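You operate a simulated robot arm through the tools that you are given. There is no shell and no other tool. Be economical: measure what you need, move in short steps, check, and stop when the job is done.

You are at the controls of a simulated two-armed robot. One attempt, no reset.

JOB
Take the wire end from the upper shelf of the stores rack and put it on top of the spool there. Then open the dryer door, put the white cloth on the lower shelf of the dryer at d30 and shut the door again. Then pull the wide drawer open. Keep to this order.

It is judged by the outcome, as a careful person would: the job done as asked, and still so three seconds after it is handed in. It fails if anything else is knocked over, pushed out of place, dropped, spilled or broken. Flat cloth is picked up by pressing the open fingertips on it (5 to 10 N) and closing them slowly along it; thin cloth reads only 2 to 8 mm in the jaws.

ROBOT AND FRAMES
Two 7-joint arms with fingered hands on one trunk, on a base that drives. Base frame: it is fixed to the floor where the robot stands at the start and does not move with it; the origin is under the middle of the robot, x ahead of it, y to its left, z up; the surface under the hand at the start is at about z = 1.38. Readings come in m, rad, newtons and seconds.
The left shoulder is at the start at [0.07, 0.142, 1.189], the right one opposite. With the tool pointing down near the work surface each hand reaches from about 0.5 to 0.6 m from the robot's upright axis, wherever it stands, measured 20 degrees to its own side. Places, roughly: dryer door [-1.3, 3, 0.9]; lower shelf of the dryer at D30 (14x15 cm) [-1.42, 3.02, 0.64]; white cloth (15x6x3 cm) [0.6, 0.3, 0.6]; wide drawer [2.2, 6.3, 0.7]. Payload 3.6 kg a hand.
The TCP of each hand is the grasp point between the finger pads, 0.025 m short of the fingertips. In the tool frame z runs along the fingers and y along their closing line. Largest opening 0.088 m; the body of the gripper starts 0.029 m behind the TCP. The gripper is a hand of 5 fingers: y runs from the thumb to the fingers, the wrist lies at [-0.013, -0.097, -0.162] in the tool frame, and closing takes about 1.5 s.
Orientation is that of the tool frame in the base frame, as a unit quaternion [x, y, z, w]. With the fingers straight down and the wrist toward the robot, the tool's x, y and z point along [0, 1, 0], [1, 0, 0] and [0, 0, -1] of the base frame.

CONTROLS
- The arms move only by the tool play_rows. It takes "left_rows", "right_rows" or both (then of equal length, played together; a hand with none holds still); each is a list of rows, each a list of 6 numbers: the turn, a rotation vector about the base's x, y, z in units of 6 degrees (1.0 is 6 degrees), then the shift along the base's x, y, z in units of 40 mm (1.0 is 40 mm). In form: [[rx, ry, rz, tx, ty, tz], ...]. A call has 1 to 12 rows; each row shifts and turns the commanded pose from where the row before left it. "left_gripper" and "right_gripper" are, for a hand that has rows, the finger opening in m, from 0 to 0.088, set as the call begins (left out, the last holds). A call with a number of a shift or a turn outside -1 to 1 is refused whole. Each row takes 0.2 s and may step no farther than 0.05 m and 0.15 rad from the row before; otherwise, or with a gripper value out of range, the whole call is refused. Where a pose cannot be reached the arm comes as near as it can. A force on the tool above 40 N (or 10 N above the force at the start of the call, whichever is more), or a blocked arm, ends the call early, and 0.2 s more pass. Each finger travels about 0.072 m/s and halts on what it meets, pressing with about 30 N; the grip force reading is that of the motor and also rises with nothing between the fingers. The clock runs only during rows and for 0.2 s after the last one: add rows that do not move to give the fingers time. It gives the time, the measured TCP pose, the force on the tool (base axes), the opening and the grip force at its end, in the units of the frame above (readings bear some noise), with the torque about the TCP (base axes, N m) and any sound that the robot's microphone picked up.
- Cameras (640 x 400 px; columns grow to the right, rows downward): "scene" is now at [0.1425, 0.0022, 1.4372]; the picture's right is [0.03, -1.00, 0.00], its down [-0.38, -0.01, -0.92] and it looks along [0.92, 0.03, -0.38] (base axes); focal length 214 px, centre (320, 200). "left" rides on the left gripper at [-0.059, -0.079, -0.105] in its tool frame; the picture's right is [-0.73, -0.32, 0.61], its down [0.62, -0.68, 0.38] and it looks along [0.29, 0.66, 0.70] (tool axes); focal length 234 px, centre (320, 200). "right" rides on the right gripper at [0.059, -0.079, -0.105] in its tool frame; the picture's right is [-0.73, 0.32, -0.61], its down [-0.62, -0.68, 0.38] and it looks along [-0.29, 0.66, 0.70] (tool axes); focal length 234 px, centre (320, 200). There is no depth. A picture from a camera that has moved, and an enlarged one, comes with that camera's place and axes in the base frame and with its lens.
- camera(camera): a new picture of that camera. It takes no simulated time.
- move_column(by): slides the trunk up (or, below 0, down) by that many m; the arms and the scene camera ride with it, the base frame stays. It gives what a move gives, with no picture.
- drive_base(legs): drives the robot by 1 to 6 legs, each [ahead, left, turn to the left] in m, m and rad, along the robot's own axes; the way and the turn of a leg run together, so that a leg with both is an arc; at most 1.5 m and 3.142 rad a leg. The arms and the cameras ride along, it lands a little off, and it stops where it bumps. It gives what a move gives.
- set_fingers(index, middle, ring, little, thumb_bend, thumb_turn, hand): sets how far each is bent, from 0 (flat) to 1 (curled in); at 0.3 the hand is open as for a grip, at 0.7 the pads meet at the TCP. One left out holds its place. A second passes; each finger stops where it meets its share of the squeeze, and holds until it gets a number again. A gripper value or a shape takes the hand back. It gives what a move gives, with no picture; readings hold the bend of each and the force on index, middle, ring, little, thumb and palm. thumb_turn goes from beside the hand (0) to across from the fingers (1), as for a grip.
- hand_shape(shape, hand): the hand has 5 fingers and takes this shape, open, in about a second: jaw (thumb against the fingers, like two jaws); tri (thumb and two fingers); tip (a fingertip pinch); poke (one finger out to press); point (the index stretched); flat (the hand flat); cup (the hand cupped); fist (a fist). The gripper value then closes the fingers along that shape, each until it touches; the sizes above hold for jaw. It gives what a move gives, with no picture.
- pan_tilt(pan, tilt): turns the head with the scene camera to pan (to the left, within 1.501 rad either way) and tilt (down, from -0.506 to 1.204), counted from straight ahead of the robot. It gives what a move gives.
- inspect(camera, box): a new picture of the part [left, top, right, bottom] of that camera's present view, enlarged. It takes no simulated time.
- job_done(): hands the job in; it is judged then, once.

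Go step by step. Nothing tells you exact positions but the pictures and the camera data: compare them with the known pose of the tool, close in by small moves and look again before you grip or let go. The budget is 165 turns and 130 pictures, counting those below and the enlarged ones. Unless the task says otherwise, let go and move clear before handing in, and close with one line.

The tools are called as a command line: name --argument value ..., lists and objects as JSON in quotes. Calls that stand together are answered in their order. play_rows: Moves the arms, as the interface text tells. Its arguments: {"type":"object","properties":{"left_rows":{"type":"array"},"left_gripper":{"type":"number"},"right_rows":{"type":"array"},"right_gripper":{"type":"number"}},"required":[]} The other tools are called the same way: move_column (by) slides the trunk up or down; hand_shape (shape, hand) gives the hand a shape; set_fingers (index, middle, ring, little, thumb_bend, thumb_turn, hand) moves the fingers one by one; drive_base (legs) drives the base; pan_tilt (pan, tilt) turns the head that bears the scene camera; camera (camera) takes a picture; inspect (camera, box) takes an enlarged picture of a part of a camera's view; job_done () hands the job in.

At the start:

```text
time: 0.0
left_tcp_pos: [0.5115, 0.2872, 1.1508]
left_ee_rot: [0.707, 0.707, -0.001, 0.0]
left_wrist_force: [-0.3, -0.4, 0.0]
left_moment: [-0.02, 0.01, 0.03]
left_finger_gap: 0.0876
left_finger_force: 0.1
left_shape: jaw
left_bend: [0.3, 0.3, 0.3, 0.3, 0.3, 0.98]
left_finger forces: [0.0, 0.1, 0.0, 0.0, 0.0, 0.1]
right_tcp_pos: [0.5081, -0.1199, 1.4238]
right_ee_rot: [0.707, 0.707, 0.0, 0.0]
right_wrist_force: [-0.1, -0.5, 0.1]
right_moment: [0.02, 0.01, -0.02]
right_finger_gap: 0.0875
right_finger_force: 0.2
right_shape: jaw
right_bend: [0.3, 0.3, 0.3, 0.3, 0.3, 0.98]
right_finger forces: [0.0, 0.1, 0.0, 0.0, 0.0, 0.0]
trunk travel left (down, up): [-0.725, 0.215]
robot x, y, heading: [-0.0026, -0.0003, 0.002]
head pan, tilt: [0.03, 0.389]
```

scene: 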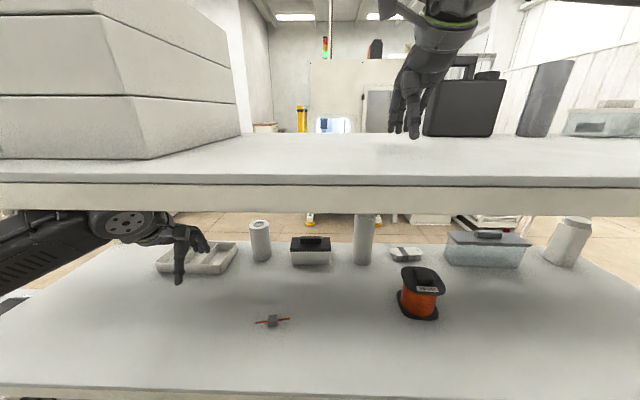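
right: 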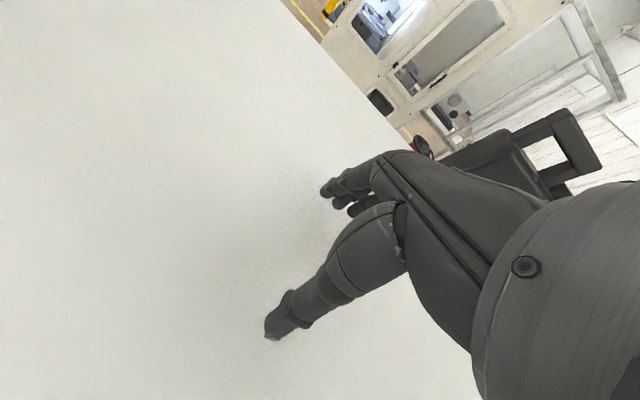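
left: 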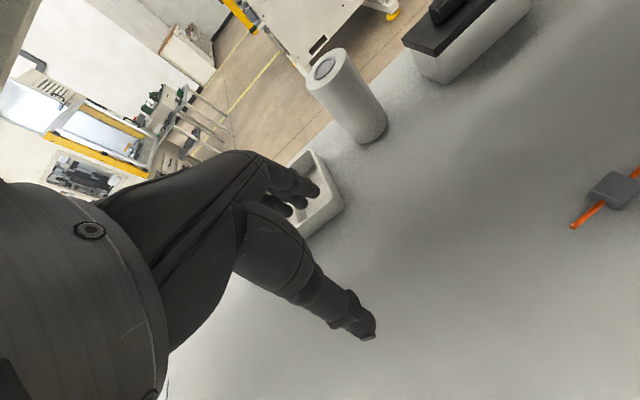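

I see the grey wire end at about [0.48, 0.12, 1.0] and the orange spool to its right, both on the board below the top one. First a closer look at both.

inspect --camera "scene" --box '[220, 220, 480, 380]'

inspect --camera "left" --box '[500, 100, 640, 280]'

```text
2.46 times, centred on (350, 300) of scene
camera zoom: at [0.1425, 0.0022, 1.4372], right [0.03, -1.0, 0.0], down [-0.38, -0.01, -0.92], along [0.92, 0.03, -0.38], focal length 528 px, centre (246, -46)
```

zoom: 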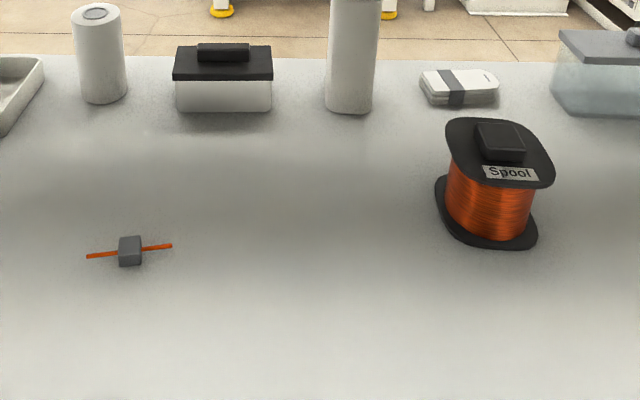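

```text
2.22 times, centred on (570, 190) of left
camera zoom: at [0.4326, 0.2279, 1.2554], right [-0.32, -0.73, -0.61], down [-0.68, 0.62, -0.38], along [0.66, 0.29, -0.7], focal length 520 px, centre (-236, 222)
```

zoom: 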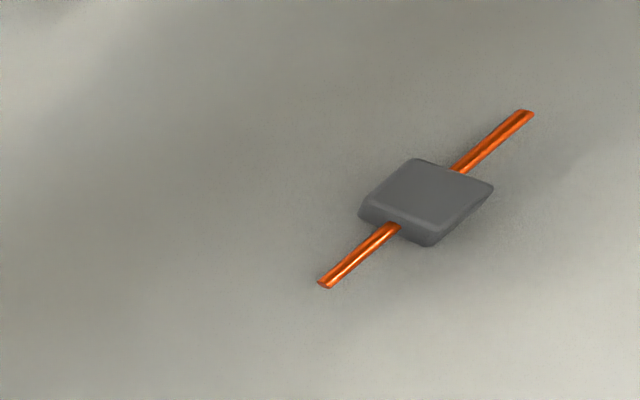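

The wire end's block is about 22 mm in size at [0.478, 0.117, 1.01]. The spool is at about [0.53, -0.215], with its top near z 1.11. I move the left hand above the block and look again.

play_rows --left_rows '[[0, 0, 0, -0.16, -0.85, -0.2], [0, 0, 0, -0.16, -0.85, -0.2], [0, 0, 0, -0.16, -0.85, -0.2], [0, 0, 0, -0.16, -0.85, -0.2], [0, 0, 0, -0.16, -0.85, -0.2], [0, 0, 0, 0, 0, 0]]'

camera --camera "left"

camera --camera "scene"

```text
time: 1.4
left_tcp_pos: [0.4787, 0.1182, 1.111]
left_ee_rot: [0.707, 0.707, 0.0, 0.001]
left_wrist_force: [0.6, 0.4, -0.4]
left_moment: [0.0, 0.02, -0.01]
left_finger_gap: 0.0879
left_finger_force: 0.1
left_shape: jaw
left_bend: [0.3, 0.3, 0.3, 0.3, 0.3, 0.98]
left_finger forces: [0.0, 0.1, 0.0, 0.0, 0.1, 0.0]
right_tcp_pos: [0.5063, -0.1186, 1.4247]
right_ee_rot: [0.707, 0.707, 0.001, 0.001]
right_wrist_force: [-1.4, 0.0, -0.4]
right_moment: [-0.04, 0.03, 0.03]
right_finger_gap: 0.0878
right_finger_force: 0.0
right_shape: jaw
right_bend: [0.3, 0.3, 0.3, 0.3, 0.3, 0.98]
right_finger forces: [0.1, 0.0, 0.0, 0.0, 0.0, 0.0]
trunk travel left (down, up): [-0.725, 0.215]
robot x, y, heading: [-0.001, 0.0013, 0.003]
head pan, tilt: [0.03, 0.389]
```

```text
124 pictures are left
camera left: at [0.4007, 0.0576, 1.2162], right [-0.32, -0.73, -0.61], down [-0.68, 0.62, -0.38], along [0.66, 0.29, -0.7], focal length 234 px, centre (320, 200)
```

left: 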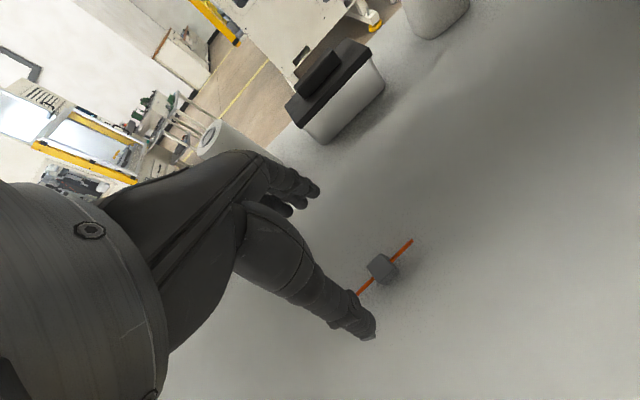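

```text
123 pictures are left
camera scene: at [0.1422, 0.0032, 1.4373], right [0.03, -1.0, 0.0], down [-0.38, -0.01, -0.93], along [0.92, 0.03, -0.38], focal length 214 px, centre (320, 200)
```

scene: 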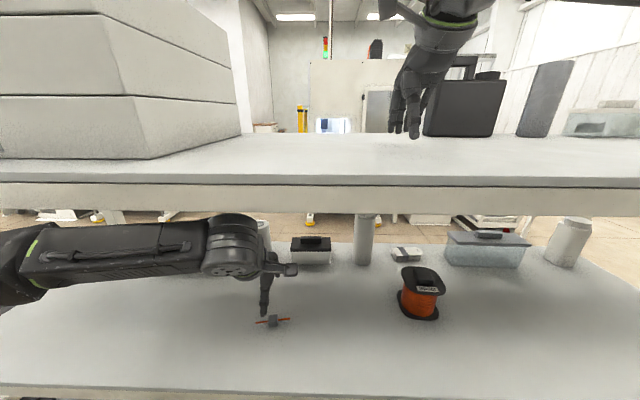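

The block now sits under the TCP at [0.481, 0.116]. I lower the hand to just above the grip height and check.

play_rows --left_rows '[[0, 0, 0, 0.05, -0.05, -0.6], [0, 0, 0, 0, 0, -0.6], [0, 0, 0, 0, 0, -0.6], [0, 0, 0, 0, 0, 0]]'

camera --camera "left"

inspect --camera "scene" --box '[200, 240, 360, 340]'

```text
time: 2.4
left_tcp_pos: [0.4823, 0.1151, 1.0376]
left_ee_rot: [0.707, 0.707, -0.001, 0.0]
left_wrist_force: [-0.2, 0.1, 0.7]
left_moment: [0.02, -0.04, -0.03]
left_finger_gap: 0.0877
left_finger_force: 0.0
left_shape: jaw
left_bend: [0.3, 0.3, 0.3, 0.3, 0.3, 0.98]
left_finger forces: [0.0, 0.0, 0.0, 0.1, 0.0, 0.1]
right_tcp_pos: [0.5076, -0.1195, 1.4255]
right_ee_rot: [0.707, 0.707, 0.001, 0.0]
right_wrist_force: [0.2, -0.2, 0.2]
right_moment: [-0.02, -0.02, 0.0]
right_finger_gap: 0.0877
right_finger_force: 0.1
right_shape: jaw
right_bend: [0.3, 0.3, 0.3, 0.3, 0.3, 0.98]
right_finger forces: [0.0, 0.1, 0.0, 0.0, 0.0, 0.0]
trunk travel left (down, up): [-0.725, 0.215]
robot x, y, heading: [-0.0021, -0.0018, -0.005]
head pan, tilt: [0.03, 0.389]
```

```text
122 pictures are left
camera left: at [0.404, 0.0553, 1.1433], right [-0.32, -0.73, -0.61], down [-0.68, 0.62, -0.38], along [0.66, 0.29, -0.7], focal length 234 px, centre (320, 200)
```

left: 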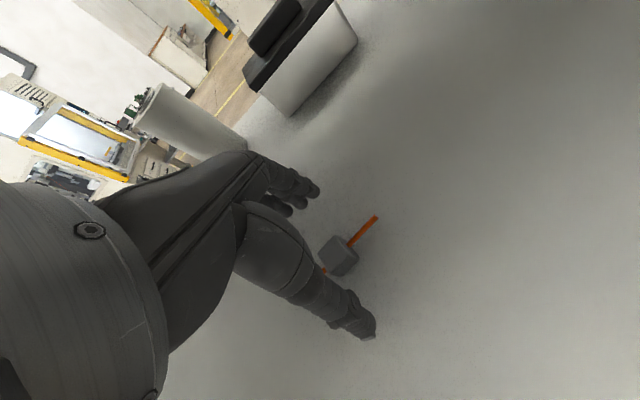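

```text
4.00 times, centred on (280, 290) of scene
camera zoom: at [0.1425, 0.0019, 1.4373], right [0.03, -1.0, 0.0], down [-0.38, -0.01, -0.92], along [0.92, 0.03, -0.38], focal length 858 px, centre (480, -160)
```

zoom: 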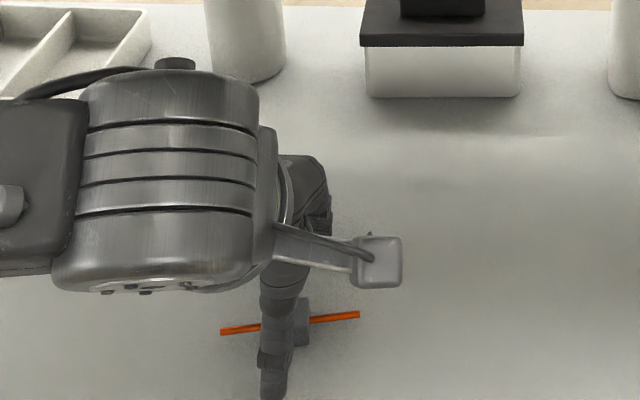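

The block lies between thumb and fingers. I go down the last 12 mm and close slowly.

play_rows --left_rows '[[0, 0, 0, -0.05, 0, -0.15], [0, 0, 0, 0, 0, -0.13], [0, 0, 0, 0, 0, 0]]'

play_rows --left_rows '[[0, 0, 0, 0, 0, 0], [0, 0, 0, 0, 0, 0], [0, 0, 0, 0, 0, 0], [0, 0, 0, 0, 0, 0], [0, 0, 0, 0, 0, 0], [0, 0, 0, 0, 0, 0], [0, 0, 0, 0, 0, 0], [0, 0, 0, 0, 0, 0]]' --left_gripper 0.012

camera --camera "left"

inspect --camera "scene" --box '[200, 240, 360, 340]'

```text
time: 3.2
left_tcp_pos: [0.4792, 0.1148, 1.0263]
left_ee_rot: [0.707, 0.707, 0.0, 0.0]
left_wrist_force: [0.0, -0.5, 0.8]
left_moment: [0.04, 0.0, -0.02]
left_finger_gap: 0.0877
left_finger_force: 0.1
left_shape: jaw
left_bend: [0.3, 0.3, 0.3, 0.3, 0.3, 0.98]
left_finger forces: [0.0, 0.0, 0.0, 0.0, 0.1, 0.0]
right_tcp_pos: [0.5077, -0.1189, 1.4249]
right_ee_rot: [0.707, 0.707, 0.0, -0.001]
right_wrist_force: [-0.7, -0.1, -0.9]
right_moment: [-0.01, 0.01, 0.0]
right_finger_gap: 0.0875
right_finger_force: 0.0
right_shape: jaw
right_bend: [0.3, 0.3, 0.3, 0.3, 0.3, 0.98]
right_finger forces: [0.1, 0.0, 0.0, 0.1, 0.0, 0.1]
trunk travel left (down, up): [-0.725, 0.215]
robot x, y, heading: [0.0009, 0.0011, -0.001]
head pan, tilt: [0.03, 0.389]
```

```text
time: 5.0
left_tcp_pos: [0.4791, 0.1146, 1.0256]
left_ee_rot: [0.707, 0.707, 0.0, 0.0]
left_wrist_force: [0.3, -0.4, -0.2]
left_moment: [0.02, 0.0, 0.0]
left_finger_gap: 0.0152
left_finger_force: 30.2
left_shape: jaw
left_bend: [0.73, 0.61, 0.68, 0.68, 0.76, 1.0]
left_finger forces: [15.7, 9.9, 0.0, 0.0, 25.7, 0.1]
right_tcp_pos: [0.5083, -0.1189, 1.4244]
right_ee_rot: [0.707, 0.707, 0.0, 0.0]
right_wrist_force: [0.3, 0.4, -0.6]
right_moment: [0.0, 0.0, 0.03]
right_finger_gap: 0.088
right_finger_force: 0.1
right_shape: jaw
right_bend: [0.3, 0.3, 0.3, 0.3, 0.3, 0.98]
right_finger forces: [0.0, 0.0, 0.0, 0.0, 0.0, 0.1]
trunk travel left (down, up): [-0.725, 0.215]
robot x, y, heading: [-0.0018, 0.0014, -0.005]
head pan, tilt: [0.03, 0.389]
```

```text
120 pictures are left
camera left: at [0.401, 0.0553, 1.1322], right [-0.32, -0.73, -0.61], down [-0.68, 0.62, -0.38], along [0.66, 0.29, -0.7], focal length 234 px, centre (320, 200)
```

left: 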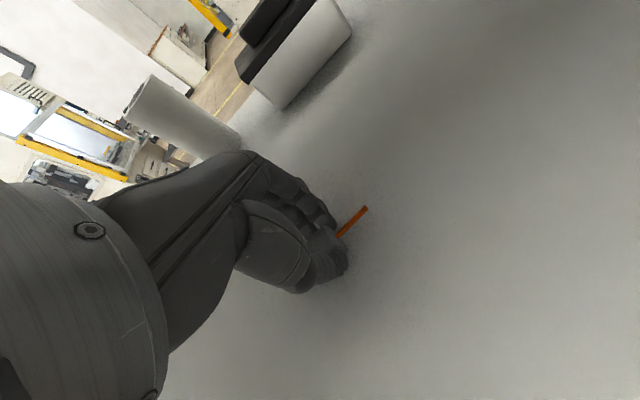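

```text
4.00 times, centred on (280, 290) of scene
camera zoom: at [0.1425, 0.0022, 1.4372], right [0.03, -1.0, 0.0], down [-0.38, -0.01, -0.92], along [0.92, 0.03, -0.38], focal length 858 px, centre (480, -160)
```

zoom: 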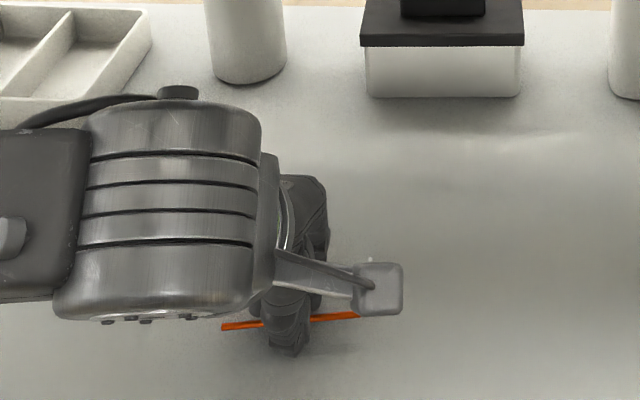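

The block is held (15 mm, fingers loaded). I lift it and carry it part of the way, then look at the spool's height.

play_rows --left_rows '[[0, 0, 0, 0, 0, 0.75], [0, 0, 0, 0, 0, 0.75], [0, 0, 0, 0, 0, 0.75], [0, 0, 0, 0, 0, 0.75], [0, 0, 0, 0, -0.8, 0.1], [0, 0, 0, 0, -0.8, 0], [0, 0, 0, 0, -0.8, 0], [0, 0, 0, 0, -0.8, 0], [0, 0, 0, 0, 0, 0]]'

camera --camera "left"

camera --camera "scene"

```text
time: 7.2
left_tcp_pos: [0.4766, 0.0276, 1.1455]
left_ee_rot: [0.695, 0.719, -0.012, 0.004]
left_wrist_force: [-0.4, 0.3, 0.0]
left_moment: [-0.02, -0.01, 0.0]
left_finger_gap: 0.0152
left_finger_force: 29.9
left_shape: jaw
left_bend: [0.73, 0.61, 0.68, 0.68, 0.76, 1.0]
left_finger forces: [15.9, 10.1, 0.1, 0.0, 25.9, 0.0]
right_tcp_pos: [0.5044, -0.0737, 1.4281]
right_ee_rot: [0.7, 0.714, -0.006, 0.01]
right_wrist_force: [0.4, 0.4, -0.6]
right_moment: [-0.02, 0.03, -0.01]
right_finger_gap: 0.0877
right_finger_force: 0.0
right_shape: jaw
right_bend: [0.3, 0.3, 0.3, 0.3, 0.3, 0.98]
right_finger forces: [0.0, 0.0, 0.0, 0.1, 0.1, 0.0]
trunk travel left (down, up): [-0.725, 0.215]
robot x, y, heading: [-0.0004, 0.0007, 0.023]
head pan, tilt: [0.03, 0.389]
stopped in row 9 (left hand): the arm was blocked; the commanded pose is now the measured one
```

```text
118 pictures are left
camera left: at [0.4018, -0.0308, 1.2531], right [-0.31, -0.75, -0.58], down [-0.71, 0.59, -0.39], along [0.64, 0.29, -0.71], focal length 234 px, centre (320, 200)
```

left: 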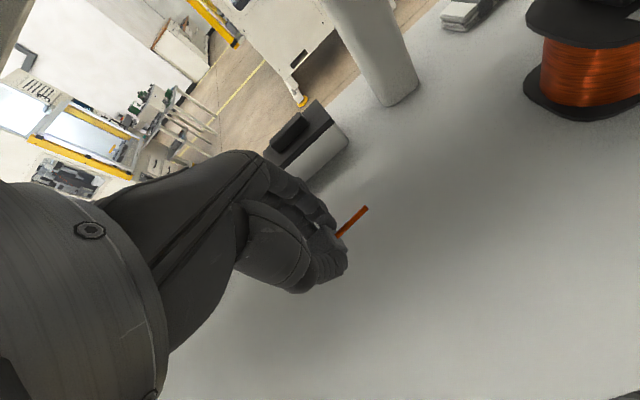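

```text
117 pictures are left
camera scene: at [0.1367, 0.0406, 1.4367], right [0.05, -1.0, 0.02], down [-0.38, -0.04, -0.93], along [0.93, 0.04, -0.38], focal length 214 px, centre (320, 200)
```

scene: 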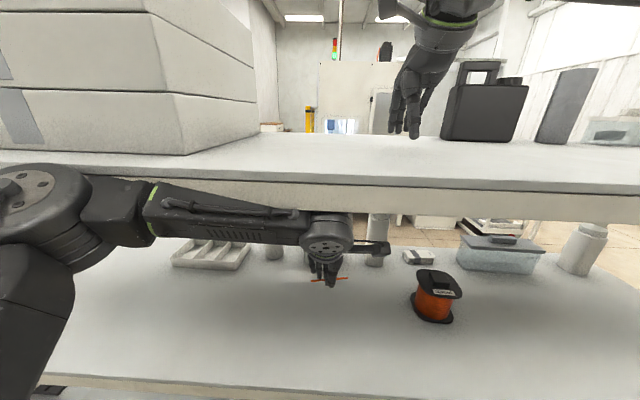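

The arm is blocked and the trunk leans, most likely because the forearm or elbow rubs the top board's edge. I ease back and lower, then reconsider the way.

play_rows --left_rows '[[0, 0, 0, 0, 0.3, -0.3], [0, 0, 0, 0, 0.3, -0.4], [0, 0, 0, 0, 0, 0]]'

camera --camera "scene"

```text
time: 8.0
left_tcp_pos: [0.4728, 0.0156, 1.1243]
left_ee_rot: [0.702, 0.712, 0.002, 0.0]
left_wrist_force: [1.0, 0.3, 0.7]
left_moment: [0.03, 0.0, 0.02]
left_finger_gap: 0.0152
left_finger_force: 29.6
left_shape: jaw
left_bend: [0.73, 0.61, 0.68, 0.68, 0.76, 1.0]
left_finger forces: [15.8, 9.9, 0.0, 0.0, 25.9, 0.1]
right_tcp_pos: [0.5005, -0.118, 1.4293]
right_ee_rot: [0.703, 0.711, 0.004, 0.001]
right_wrist_force: [0.2, 0.4, 0.3]
right_moment: [-0.04, 0.01, 0.01]
right_finger_gap: 0.0878
right_finger_force: 0.2
right_shape: jaw
right_bend: [0.3, 0.3, 0.3, 0.3, 0.3, 0.98]
right_finger forces: [0.0, 0.0, 0.0, 0.0, 0.0, 0.0]
trunk travel left (down, up): [-0.725, 0.215]
robot x, y, heading: [0.0022, 0.0047, 0.013]
head pan, tilt: [0.03, 0.389]
```

```text
116 pictures are left
camera scene: at [0.1331, 0.0003, 1.4388], right [0.04, -1.0, 0.0], down [-0.37, -0.01, -0.93], along [0.93, 0.04, -0.37], focal length 214 px, centre (320, 200)
```

scene: 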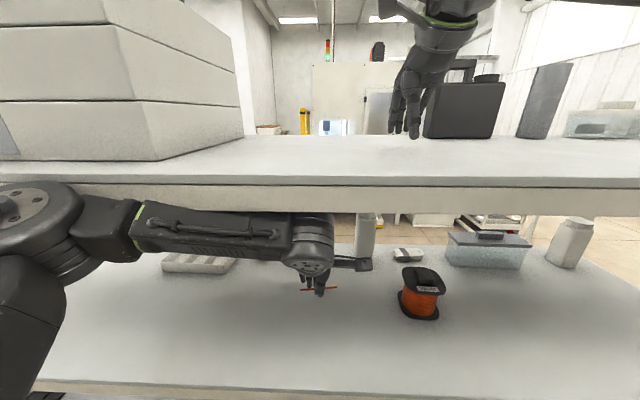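

The elbow, near [0.33, 0.3, 1.35], is up against the top board's front edge. I bring the hand back left into the free pose. After that I'll back the base out, stow the right arm and drive to the spool rather than reach across.

play_rows --left_rows '[[0, 0, 0, 0, 0.5, -0.2], [0, 0, 0, 0, 0.7, -0.2], [0, 0, 0, 0, 0.8, 0], [0, 0, 0, 0, 0.8, 0], [0, 0, 0, 0, 0, 0], [0, 0, 0, 0, 0, 0]]'

camera --camera "scene"

```text
time: 9.4
left_tcp_pos: [0.4806, 0.1332, 1.1037]
left_ee_rot: [0.701, 0.713, -0.002, -0.003]
left_wrist_force: [0.0, 0.5, 0.0]
left_moment: [0.06, 0.0, 0.02]
left_finger_gap: 0.0153
left_finger_force: 29.8
left_shape: jaw
left_bend: [0.73, 0.61, 0.68, 0.68, 0.76, 1.0]
left_finger forces: [15.8, 10.0, 0.1, 0.0, 25.8, 0.0]
right_tcp_pos: [0.511, -0.1117, 1.4257]
right_ee_rot: [0.702, 0.712, 0.0, 0.0]
right_wrist_force: [-0.2, 0.3, 0.5]
right_moment: [-0.03, -0.04, 0.01]
right_finger_gap: 0.0878
right_finger_force: 0.0
right_shape: jaw
right_bend: [0.3, 0.3, 0.3, 0.3, 0.3, 0.98]
right_finger forces: [0.1, 0.1, 0.0, 0.1, 0.0, 0.1]
trunk travel left (down, up): [-0.725, 0.215]
robot x, y, heading: [0.0017, -0.0026, 0.016]
head pan, tilt: [0.03, 0.389]
```

```text
115 pictures are left
camera scene: at [0.1433, 0.0058, 1.4373], right [0.04, -1.0, 0.0], down [-0.38, -0.02, -0.93], along [0.92, 0.04, -0.38], focal length 214 px, centre (320, 200)
```

scene: 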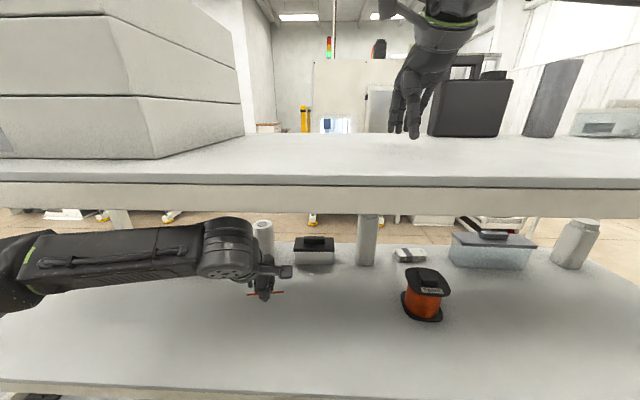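

The arm is free again and the wire end still held. I back straight out of the rack by 0.42 m.

drive_base --legs '[[-0.42, 0, -0.016]]'

camera --camera "scene"

```text
time: 12.0
left_tcp_pos: [0.0628, 0.1237, 1.1023]
left_ee_rot: [0.706, 0.708, -0.003, -0.003]
left_wrist_force: [-0.3, 0.2, -0.3]
left_moment: [-0.02, 0.03, 0.05]
left_finger_gap: 0.0154
left_finger_force: 29.8
left_shape: jaw
left_bend: [0.73, 0.61, 0.68, 0.68, 0.76, 1.0]
left_finger forces: [15.9, 10.0, 0.0, 0.1, 25.9, 0.1]
right_tcp_pos: [0.0891, -0.1204, 1.4242]
right_ee_rot: [0.708, 0.706, 0.0, 0.0]
right_wrist_force: [-0.3, 0.2, -0.2]
right_moment: [-0.01, -0.01, 0.02]
right_finger_gap: 0.0879
right_finger_force: 0.1
right_shape: jaw
right_bend: [0.3, 0.3, 0.3, 0.3, 0.3, 0.98]
right_finger forces: [0.0, 0.0, 0.1, 0.1, 0.0, 0.0]
trunk travel left (down, up): [-0.725, 0.215]
robot x, y, heading: [-0.4179, -0.0022, -0.004]
head pan, tilt: [0.03, 0.389]
```

```text
114 pictures are left
camera scene: at [-0.2761, 0.002, 1.4371], right [0.03, -1.0, 0.0], down [-0.38, -0.01, -0.92], along [0.92, 0.03, -0.38], focal length 214 px, centre (320, 200)
```

scene: 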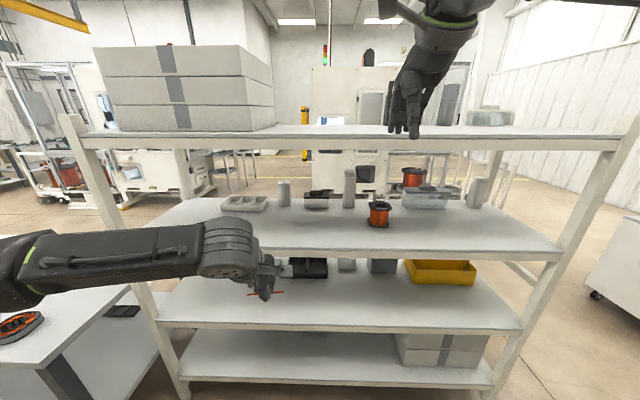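

The robot is clear of the rack. I lower the right arm to hang out of the way, outward first and then down.

play_rows --right_rows '[[0, 0, 0, 0, -0.7, -0.3], [0, 0, 0, 0, -0.7, -0.3], [0, 0, 0, 0, -0.7, -0.5], [0, 0, 0, 0, -0.7, -0.7], [0, 0, 0, 0, -0.5, -0.8], [0, 0, 0, 0, -0.3, -0.9], [0, 0, 0, 0, 0, -1], [0, 0, 0, 0, 0, -1], [0, 0, 0, 0, 0, -1], [0, 0, 0, 0, 0, -1], [0, 0, 0, 0, 0, -1], [0, 0, 0, 0, 0, -1]]'

camera --camera "scene"

```text
time: 14.6
left_tcp_pos: [0.062, 0.1227, 1.1026]
left_ee_rot: [0.706, 0.709, -0.002, -0.002]
left_wrist_force: [0.8, -0.3, -0.3]
left_moment: [0.0, -0.01, 0.03]
left_finger_gap: 0.0155
left_finger_force: 30.0
left_shape: jaw
left_bend: [0.73, 0.61, 0.68, 0.68, 0.76, 1.0]
left_finger forces: [15.9, 10.0, 0.1, 0.0, 25.9, 0.0]
right_tcp_pos: [0.0887, -0.2658, 1.0458]
right_ee_rot: [0.707, 0.707, 0.002, 0.0]
right_wrist_force: [-0.3, 0.3, 0.9]
right_moment: [0.0, 0.01, 0.0]
right_finger_gap: 0.0878
right_finger_force: 0.1
right_shape: jaw
right_bend: [0.3, 0.3, 0.3, 0.3, 0.3, 0.98]
right_finger forces: [0.1, 0.1, 0.0, 0.0, 0.1, 0.0]
trunk travel left (down, up): [-0.725, 0.215]
robot x, y, heading: [-0.4205, -0.0004, -0.003]
head pan, tilt: [0.03, 0.389]
```

```text
113 pictures are left
camera scene: at [-0.2768, 0.0013, 1.4372], right [0.03, -1.0, 0.0], down [-0.38, -0.01, -0.92], along [0.92, 0.03, -0.38], focal length 214 px, centre (320, 200)
```

scene: 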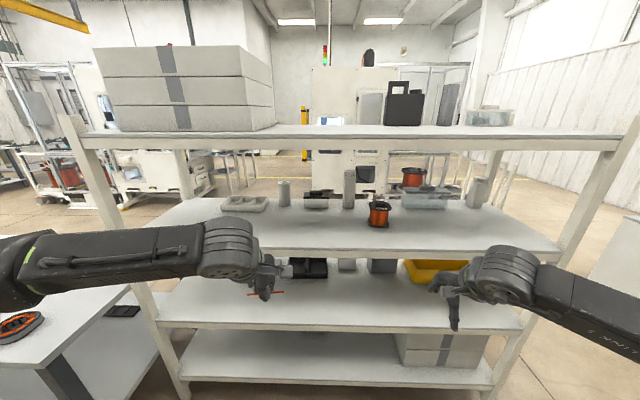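

The right arm goes down well. I carry on down and draw it back to the body.

play_rows --right_rows '[[0, 0, 0, 0, -0.2, -1], [0, 0, 0, 0, -0.2, -1], [0, 0, 0, 0, -0.2, -1], [0, 0, 0, 0, -0.2, -1], [0, 0, 0, -0.6, -0.2, -0.8], [0, 0, 0, -0.6, 0, -0.8], [0, 0, 0, -0.6, 0, -0.8], [0, 0, 0, -0.6, 0, -0.8], [0, 0, 0, -0.8, 0, -0.6], [0, 0, 0, -0.8, 0, -0.6], [0, 0, 0, -0.8, 0, -0.6], [0, 0, 0, -0.8, 0, 0]]'

camera --camera "scene"

camera --camera "right"

```text
time: 17.2
left_tcp_pos: [0.0605, 0.1239, 1.1037]
left_ee_rot: [0.706, 0.708, -0.002, -0.001]
left_wrist_force: [-0.4, 0.5, 0.1]
left_moment: [0.04, -0.01, 0.02]
left_finger_gap: 0.0155
left_finger_force: 29.8
left_shape: jaw
left_bend: [0.73, 0.61, 0.68, 0.68, 0.76, 1.0]
left_finger forces: [15.9, 10.0, 0.1, 0.1, 26.0, 0.0]
right_tcp_pos: [-0.1359, -0.305, 0.684]
right_ee_rot: [0.708, 0.707, 0.001, 0.002]
right_wrist_force: [-0.2, -0.3, 0.1]
right_moment: [0.0, -0.01, -0.01]
right_finger_gap: 0.0881
right_finger_force: 0.2
right_shape: jaw
right_bend: [0.3, 0.3, 0.3, 0.3, 0.3, 0.98]
right_finger forces: [0.1, 0.1, 0.0, 0.0, 0.0, 0.0]
trunk travel left (down, up): [-0.725, 0.215]
robot x, y, heading: [-0.421, 0.001, -0.0]
head pan, tilt: [0.03, 0.389]
```

```text
112 pictures are left
camera scene: at [-0.2789, 0.0023, 1.4374], right [0.03, -1.0, 0.0], down [-0.38, -0.01, -0.93], along [0.93, 0.03, -0.38], focal length 214 px, centre (320, 200)
```

scene: 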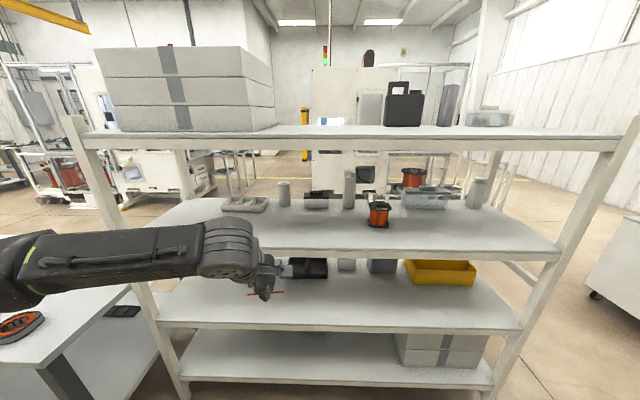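

```text
111 pictures are left
camera right: at [-0.2161, -0.2452, 0.7897], right [0.32, -0.73, 0.61], down [-0.68, -0.62, -0.38], along [0.66, -0.29, -0.69], focal length 234 px, centre (320, 200)
```

right: 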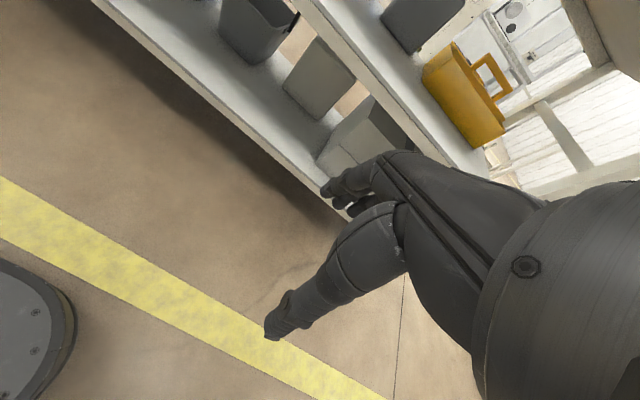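

The right arm hangs low. I draw it back a bit more so it stays clear of the rack's front.

play_rows --right_rows '[[0, 0, 0, -0.8, 0, 0], [0, 0, 0, -0.8, 0, 0], [0, 0, 0, -0.8, 0, 0], [0, 0, 0, 0, 0, 0]]'

drive_base --legs '[[0, -0.36, 0]]'

camera --camera "scene"

inspect --camera "scene" --box '[200, 160, 360, 260]'

```text
time: 18.2
left_tcp_pos: [0.0613, 0.1233, 1.1029]
left_ee_rot: [0.706, 0.708, -0.002, -0.002]
left_wrist_force: [-0.6, 0.2, -0.5]
left_moment: [0.01, -0.01, -0.03]
left_finger_gap: 0.0155
left_finger_force: 30.2
left_shape: jaw
left_bend: [0.73, 0.61, 0.68, 0.68, 0.76, 1.0]
left_finger forces: [15.9, 10.1, 0.1, 0.0, 26.1, 0.1]
right_tcp_pos: [-0.2324, -0.307, 0.6842]
right_ee_rot: [0.707, 0.707, 0.002, -0.002]
right_wrist_force: [0.1, -0.9, -0.1]
right_moment: [0.0, -0.01, -0.01]
right_finger_gap: 0.088
right_finger_force: 0.0
right_shape: jaw
right_bend: [0.3, 0.3, 0.3, 0.3, 0.3, 0.98]
right_finger forces: [0.0, 0.1, 0.0, 0.0, 0.0, 0.0]
trunk travel left (down, up): [-0.725, 0.215]
robot x, y, heading: [-0.417, 0.0015, 0.0]
head pan, tilt: [0.03, 0.389]
```

```text
time: 20.5
left_tcp_pos: [0.0595, -0.2379, 1.1026]
left_ee_rot: [0.706, 0.709, -0.002, -0.003]
left_wrist_force: [-0.3, 0.7, 0.2]
left_moment: [-0.05, 0.0, 0.0]
left_finger_gap: 0.0157
left_finger_force: 29.7
left_shape: jaw
left_bend: [0.73, 0.61, 0.68, 0.68, 0.76, 1.0]
left_finger forces: [15.9, 10.1, 0.0, 0.0, 25.9, 0.0]
right_tcp_pos: [-0.2315, -0.6698, 0.6852]
right_ee_rot: [0.706, 0.708, 0.002, -0.002]
right_wrist_force: [-0.1, -0.5, -0.4]
right_moment: [-0.01, 0.0, -0.06]
right_finger_gap: 0.0876
right_finger_force: 0.1
right_shape: jaw
right_bend: [0.3, 0.3, 0.3, 0.3, 0.3, 0.98]
right_finger forces: [0.0, 0.0, 0.0, 0.0, 0.0, 0.0]
trunk travel left (down, up): [-0.725, 0.215]
robot x, y, heading: [-0.4202, -0.3656, 0.002]
head pan, tilt: [0.03, 0.389]
```

```text
110 pictures are left
camera scene: at [-0.2776, -0.3602, 1.4373], right [0.03, -1.0, 0.0], down [-0.38, -0.01, -0.92], along [0.92, 0.03, -0.38], focal length 214 px, centre (320, 200)
```

scene: 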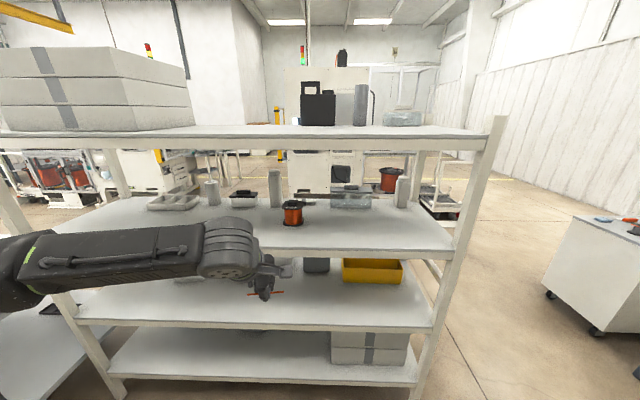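

```text
4.00 times, centred on (280, 210) of scene
camera zoom: at [-0.2776, -0.3602, 1.4373], right [0.03, -1.0, 0.0], down [-0.38, -0.01, -0.92], along [0.92, 0.03, -0.38], focal length 858 px, centre (480, 160)
```

zoom: 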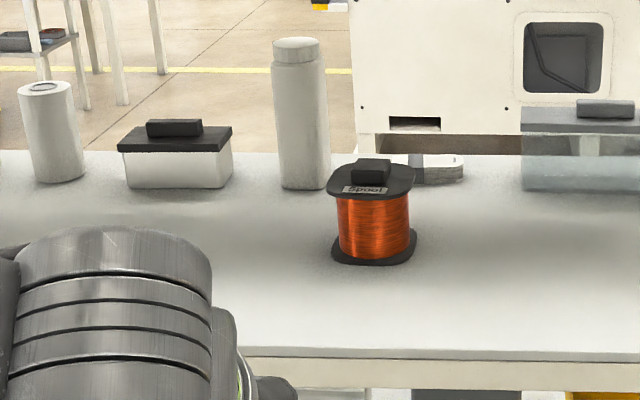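

The spool stands at [0.537, -0.22] with its knob top near z 1.095. I raise the wire end to 1.15 and drive straight in, stopping short of the spool.

play_rows --left_rows '[[0, 0, 0, 0, 0.2, 0.5], [0, 0, 0, 0, 0.2, 0.5], [0, 0, 0, 0, 0.1, 0.15], [0, 0, 0, 0, 0, 0]]'

drive_base --legs '[[0.38, 0, 0]]'

camera --camera "scene"

camera --camera "left"

```text
time: 21.5
left_tcp_pos: [0.0607, -0.2172, 1.1476]
left_ee_rot: [0.705, 0.709, -0.002, -0.002]
left_wrist_force: [-0.7, 0.2, -1.3]
left_moment: [-0.01, 0.03, 0.01]
left_finger_gap: 0.0154
left_finger_force: 30.2
left_shape: jaw
left_bend: [0.73, 0.61, 0.68, 0.68, 0.76, 1.0]
left_finger forces: [15.9, 10.2, 0.0, 0.0, 25.9, 0.0]
right_tcp_pos: [-0.2318, -0.6699, 0.685]
right_ee_rot: [0.707, 0.708, 0.003, -0.002]
right_wrist_force: [-0.3, 0.1, -0.4]
right_moment: [-0.02, 0.01, -0.01]
right_finger_gap: 0.0878
right_finger_force: 0.1
right_shape: jaw
right_bend: [0.3, 0.3, 0.3, 0.3, 0.3, 0.98]
right_finger forces: [0.0, 0.0, 0.0, 0.0, 0.0, 0.0]
trunk travel left (down, up): [-0.725, 0.215]
robot x, y, heading: [-0.419, -0.3595, -0.002]
head pan, tilt: [0.03, 0.389]
```

```text
time: 23.9
left_tcp_pos: [0.4418, -0.2162, 1.1484]
left_ee_rot: [0.704, 0.71, -0.003, -0.003]
left_wrist_force: [0.4, -0.2, 0.5]
left_moment: [-0.01, 0.05, -0.02]
left_finger_gap: 0.0154
left_finger_force: 30.1
left_shape: jaw
left_bend: [0.73, 0.61, 0.68, 0.68, 0.76, 1.0]
left_finger forces: [15.9, 10.0, 0.0, 0.0, 26.0, 0.1]
right_tcp_pos: [0.1515, -0.6683, 0.6862]
right_ee_rot: [0.706, 0.708, 0.003, -0.002]
right_wrist_force: [0.3, -1.0, -0.5]
right_moment: [0.02, 0.01, -0.01]
right_finger_gap: 0.0882
right_finger_force: 0.0
right_shape: jaw
right_bend: [0.3, 0.3, 0.3, 0.3, 0.3, 0.98]
right_finger forces: [0.1, 0.0, 0.0, 0.1, 0.0, 0.0]
trunk travel left (down, up): [-0.725, 0.215]
robot x, y, heading: [-0.0328, -0.3618, 0.005]
head pan, tilt: [0.03, 0.389]
```

```text
108 pictures are left
camera scene: at [0.1044, -0.3598, 1.4373], right [0.03, -1.0, 0.0], down [-0.38, -0.01, -0.93], along [0.92, 0.03, -0.38], focal length 214 px, centre (320, 200)
```

scene: 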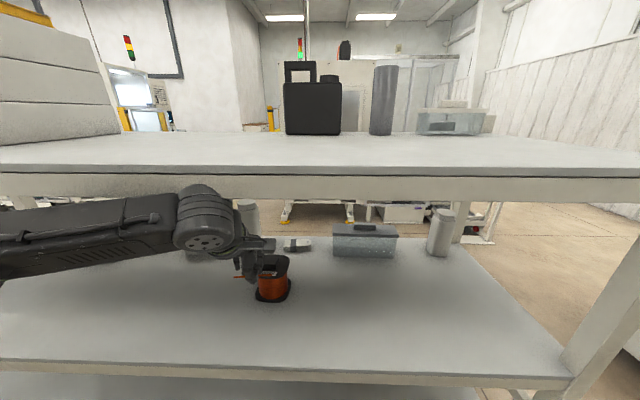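

```text
107 pictures are left
camera left: at [0.3654, -0.2758, 1.2549], right [-0.32, -0.73, -0.6], down [-0.69, 0.62, -0.38], along [0.65, 0.29, -0.7], focal length 234 px, centre (320, 200)
```

left: 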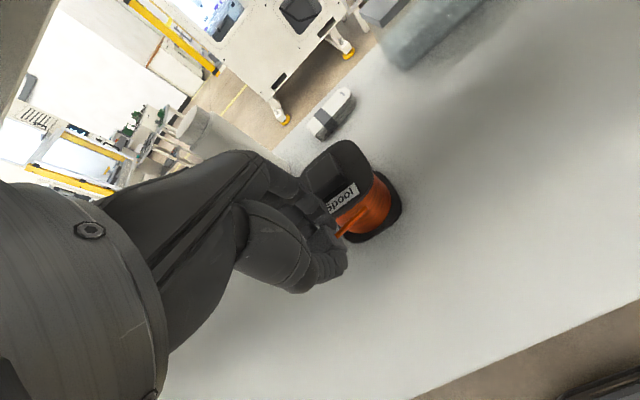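

The hand is just short of the spool. I zoom in on both views before moving over it.

inspect --camera "scene" --box '[210, 220, 338, 300]'

inspect --camera "left" --box '[260, 110, 420, 310]'

```text
5.00 times, centred on (274, 260) of scene
camera zoom: at [0.1044, -0.3598, 1.4373], right [0.03, -1.0, 0.0], down [-0.38, -0.01, -0.93], along [0.92, 0.03, -0.38], focal length 1072 px, centre (550, -100)
```

zoom: 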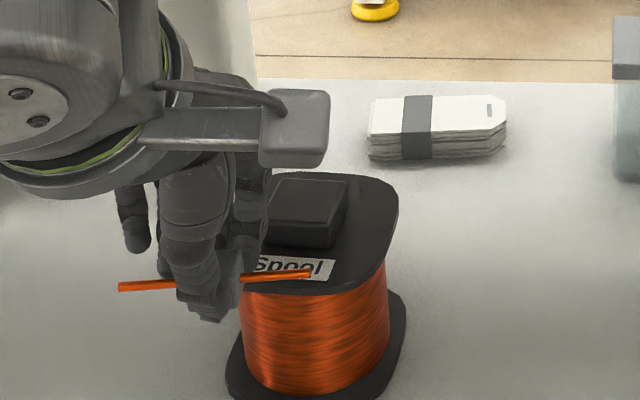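

```text
2.00 times, centred on (340, 210) of left
camera zoom: at [0.3654, -0.2758, 1.2549], right [-0.32, -0.73, -0.6], down [-0.69, 0.62, -0.38], along [0.65, 0.29, -0.7], focal length 468 px, centre (280, 180)
```

zoom: 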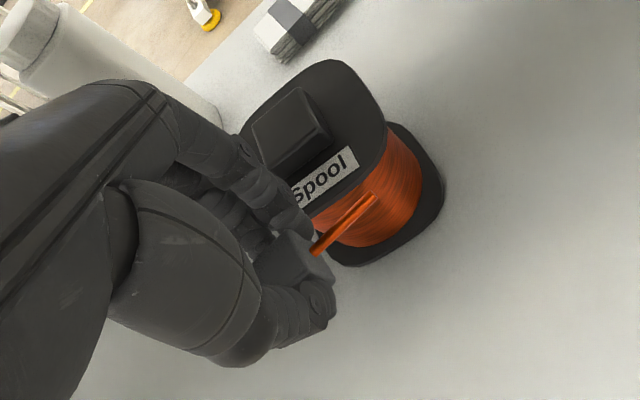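

The knob's top centre is near [0.535, -0.225, ~1.096]. I move over it at the present height and check.

play_rows --left_rows '[[0, 0, 0, 0.6, -0.06, 0], [0, 0, 0, 0.6, -0.06, 0], [0, 0, 0, 0.6, -0.06, 0], [0, 0, 0, 0.53, -0.04, 0], [0, 0, 0, 0, 0, 0]]'

inspect --camera "scene" --box '[210, 220, 338, 300]'

inspect --camera "left" --box '[260, 110, 420, 310]'

```text
time: 25.1
left_tcp_pos: [0.5353, -0.2239, 1.1482]
left_ee_rot: [0.703, 0.711, -0.003, -0.002]
left_wrist_force: [0.0, 0.3, -0.3]
left_moment: [0.02, 0.0, -0.01]
left_finger_gap: 0.0152
left_finger_force: 29.8
left_shape: jaw
left_bend: [0.73, 0.61, 0.68, 0.68, 0.76, 1.0]
left_finger forces: [15.9, 10.1, 0.0, 0.0, 26.0, 0.1]
right_tcp_pos: [0.1502, -0.6686, 0.6867]
right_ee_rot: [0.706, 0.708, 0.002, -0.003]
right_wrist_force: [0.4, -0.3, -0.5]
right_moment: [0.0, -0.02, 0.01]
right_finger_gap: 0.0879
right_finger_force: 0.0
right_shape: jaw
right_bend: [0.3, 0.3, 0.3, 0.3, 0.3, 0.98]
right_finger forces: [0.0, 0.1, 0.1, 0.0, 0.0, 0.0]
trunk travel left (down, up): [-0.725, 0.215]
robot x, y, heading: [-0.0368, -0.3657, -0.001]
head pan, tilt: [0.03, 0.389]
```

```text
5.00 times, centred on (274, 260) of scene
camera zoom: at [0.1042, -0.3596, 1.4373], right [0.03, -1.0, 0.0], down [-0.38, -0.01, -0.93], along [0.92, 0.03, -0.38], focal length 1072 px, centre (550, -100)
```

zoom: 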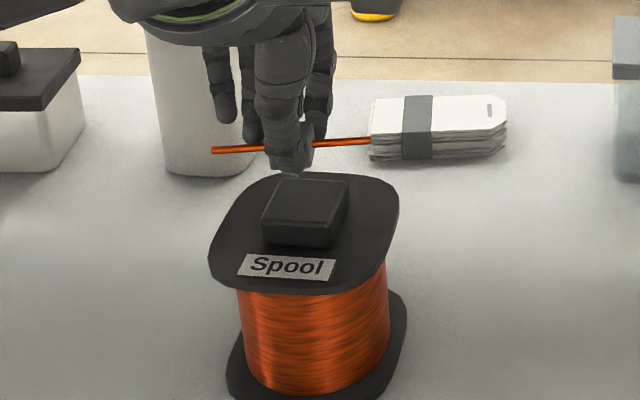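

```text
2.00 times, centred on (340, 210) of left
camera zoom: at [0.4585, -0.2827, 1.2542], right [-0.32, -0.73, -0.6], down [-0.69, 0.62, -0.38], along [0.65, 0.29, -0.7], focal length 468 px, centre (280, 180)
```

zoom: 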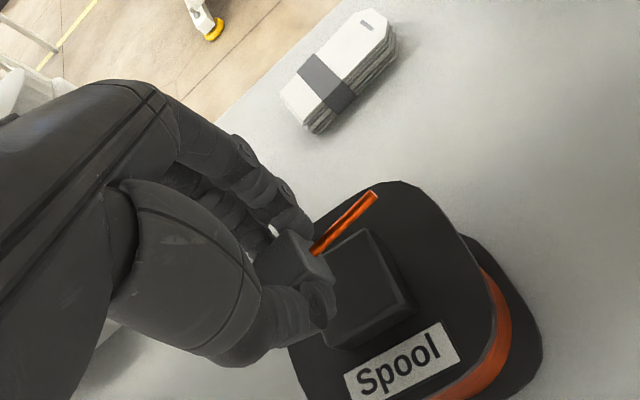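

The block must go about 6 mm to the right to be centred on the knob. I shift it and lower to just above the knob.

play_rows --left_rows '[[0, 0, 0, 0.06, -0.15, -0.2], [0, 0, 0, 0, 0, -0.25], [0, 0, 0, 0, 0, -0.1], [0, 0, 0, 0, 0, 0]]'

inspect --camera "scene" --box '[210, 220, 338, 300]'

inspect --camera "left" --box '[260, 110, 420, 310]'

```text
time: 26.1
left_tcp_pos: [0.5379, -0.2299, 1.1252]
left_ee_rot: [0.705, 0.71, -0.002, -0.003]
left_wrist_force: [0.3, 0.2, -1.3]
left_moment: [0.0, 0.03, -0.01]
left_finger_gap: 0.0152
left_finger_force: 29.9
left_shape: jaw
left_bend: [0.73, 0.61, 0.68, 0.68, 0.76, 1.0]
left_finger forces: [15.9, 10.1, 0.1, 0.1, 26.0, 0.0]
right_tcp_pos: [0.1514, -0.6688, 0.6845]
right_ee_rot: [0.706, 0.709, 0.002, -0.002]
right_wrist_force: [-0.5, 0.5, 0.9]
right_moment: [0.01, 0.01, -0.02]
right_finger_gap: 0.088
right_finger_force: 0.1
right_shape: jaw
right_bend: [0.3, 0.3, 0.3, 0.3, 0.3, 0.98]
right_finger forces: [0.0, 0.0, 0.0, 0.0, 0.0, 0.1]
trunk travel left (down, up): [-0.725, 0.215]
robot x, y, heading: [-0.037, -0.3624, 0.002]
head pan, tilt: [0.03, 0.389]
```

```text
5.00 times, centred on (274, 260) of scene
camera zoom: at [0.1047, -0.3599, 1.4373], right [0.03, -1.0, 0.0], down [-0.38, -0.01, -0.92], along [0.92, 0.03, -0.38], focal length 1072 px, centre (550, -100)
```

zoom: 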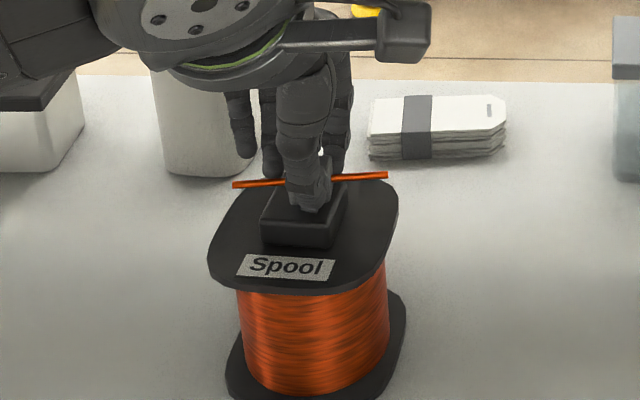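

```text
2.00 times, centred on (340, 210) of left
camera zoom: at [0.4613, -0.2898, 1.2322], right [-0.32, -0.73, -0.6], down [-0.69, 0.62, -0.38], along [0.65, 0.29, -0.7], focal length 468 px, centre (280, 180)
```

zoom: 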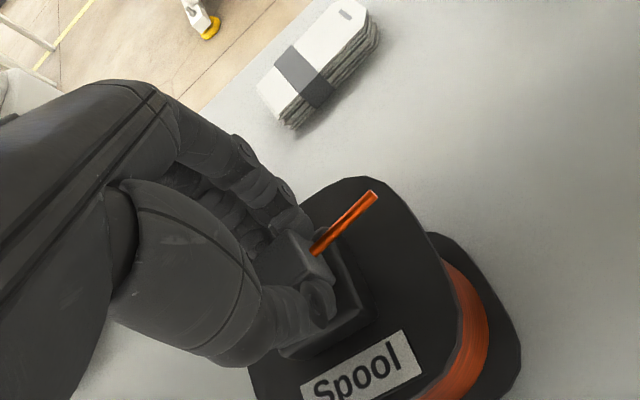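

The block is well centred over the knob. I lower it in small steps until contact shows.

play_rows --left_rows '[[0, 0, 0, 0, 0.03, -0.1], [0, 0, 0, 0, 0, -0.05], [0, 0, 0, 0, 0, 0]]'

inspect --camera "left" --box '[260, 110, 420, 310]'

```text
time: 26.9
left_tcp_pos: [0.537, -0.2282, 1.1223]
left_ee_rot: [0.704, 0.71, -0.002, -0.001]
left_wrist_force: [4.1, 0.7, 16.2]
left_moment: [0.04, -0.34, 0.04]
left_finger_gap: 0.016
left_finger_force: 29.9
left_shape: jaw
left_bend: [0.73, 0.6, 0.68, 0.68, 0.76, 1.0]
left_finger forces: [24.2, 15.1, 0.0, 0.0, 25.8, 0.1]
right_tcp_pos: [0.1509, -0.6697, 0.6846]
right_ee_rot: [0.705, 0.709, 0.002, -0.002]
right_wrist_force: [0.1, -0.3, 0.7]
right_moment: [-0.02, 0.0, -0.01]
right_finger_gap: 0.0876
right_finger_force: 0.0
right_shape: jaw
right_bend: [0.3, 0.3, 0.3, 0.3, 0.3, 0.98]
right_finger forces: [0.0, 0.1, 0.0, 0.0, 0.0, 0.0]
trunk travel left (down, up): [-0.725, 0.215]
robot x, y, heading: [-0.0405, -0.362, 0.0]
head pan, tilt: [0.03, 0.389]
```

```text
2.00 times, centred on (340, 210) of left
camera zoom: at [0.4598, -0.2889, 1.228], right [-0.32, -0.73, -0.61], down [-0.69, 0.62, -0.38], along [0.65, 0.29, -0.7], focal length 468 px, centre (280, 180)
```

zoom: 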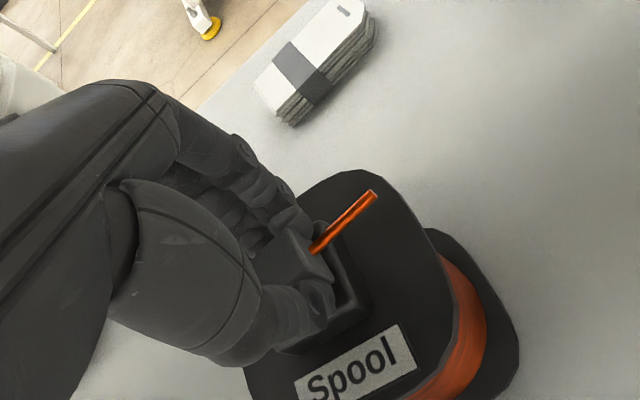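

Contact was made at 16 N. I ease up about 3 mm to a light touch before opening.

play_rows --left_rows '[[0, 0, 0, 0, 0, 0.06], [0, 0, 0, 0, 0, 0]]'

```text
time: 27.5
left_tcp_pos: [0.537, -0.2293, 1.1226]
left_ee_rot: [0.704, 0.71, -0.003, -0.003]
left_wrist_force: [1.0, 0.7, 3.7]
left_moment: [0.02, -0.09, 0.0]
left_finger_gap: 0.0162
left_finger_force: 30.4
left_shape: jaw
left_bend: [0.73, 0.6, 0.68, 0.68, 0.76, 1.0]
left_finger forces: [18.2, 11.2, 0.0, 0.1, 26.4, 0.0]
right_tcp_pos: [0.1511, -0.6696, 0.6845]
right_ee_rot: [0.705, 0.709, 0.003, -0.003]
right_wrist_force: [-0.5, -0.9, -0.4]
right_moment: [0.0, 0.02, -0.01]
right_finger_gap: 0.0877
right_finger_force: 0.1
right_shape: jaw
right_bend: [0.3, 0.3, 0.3, 0.3, 0.3, 0.98]
right_finger forces: [0.0, 0.0, 0.0, 0.0, 0.0, 0.1]
trunk travel left (down, up): [-0.725, 0.215]
robot x, y, heading: [-0.0401, -0.3606, -0.0]
head pan, tilt: [0.03, 0.389]
```

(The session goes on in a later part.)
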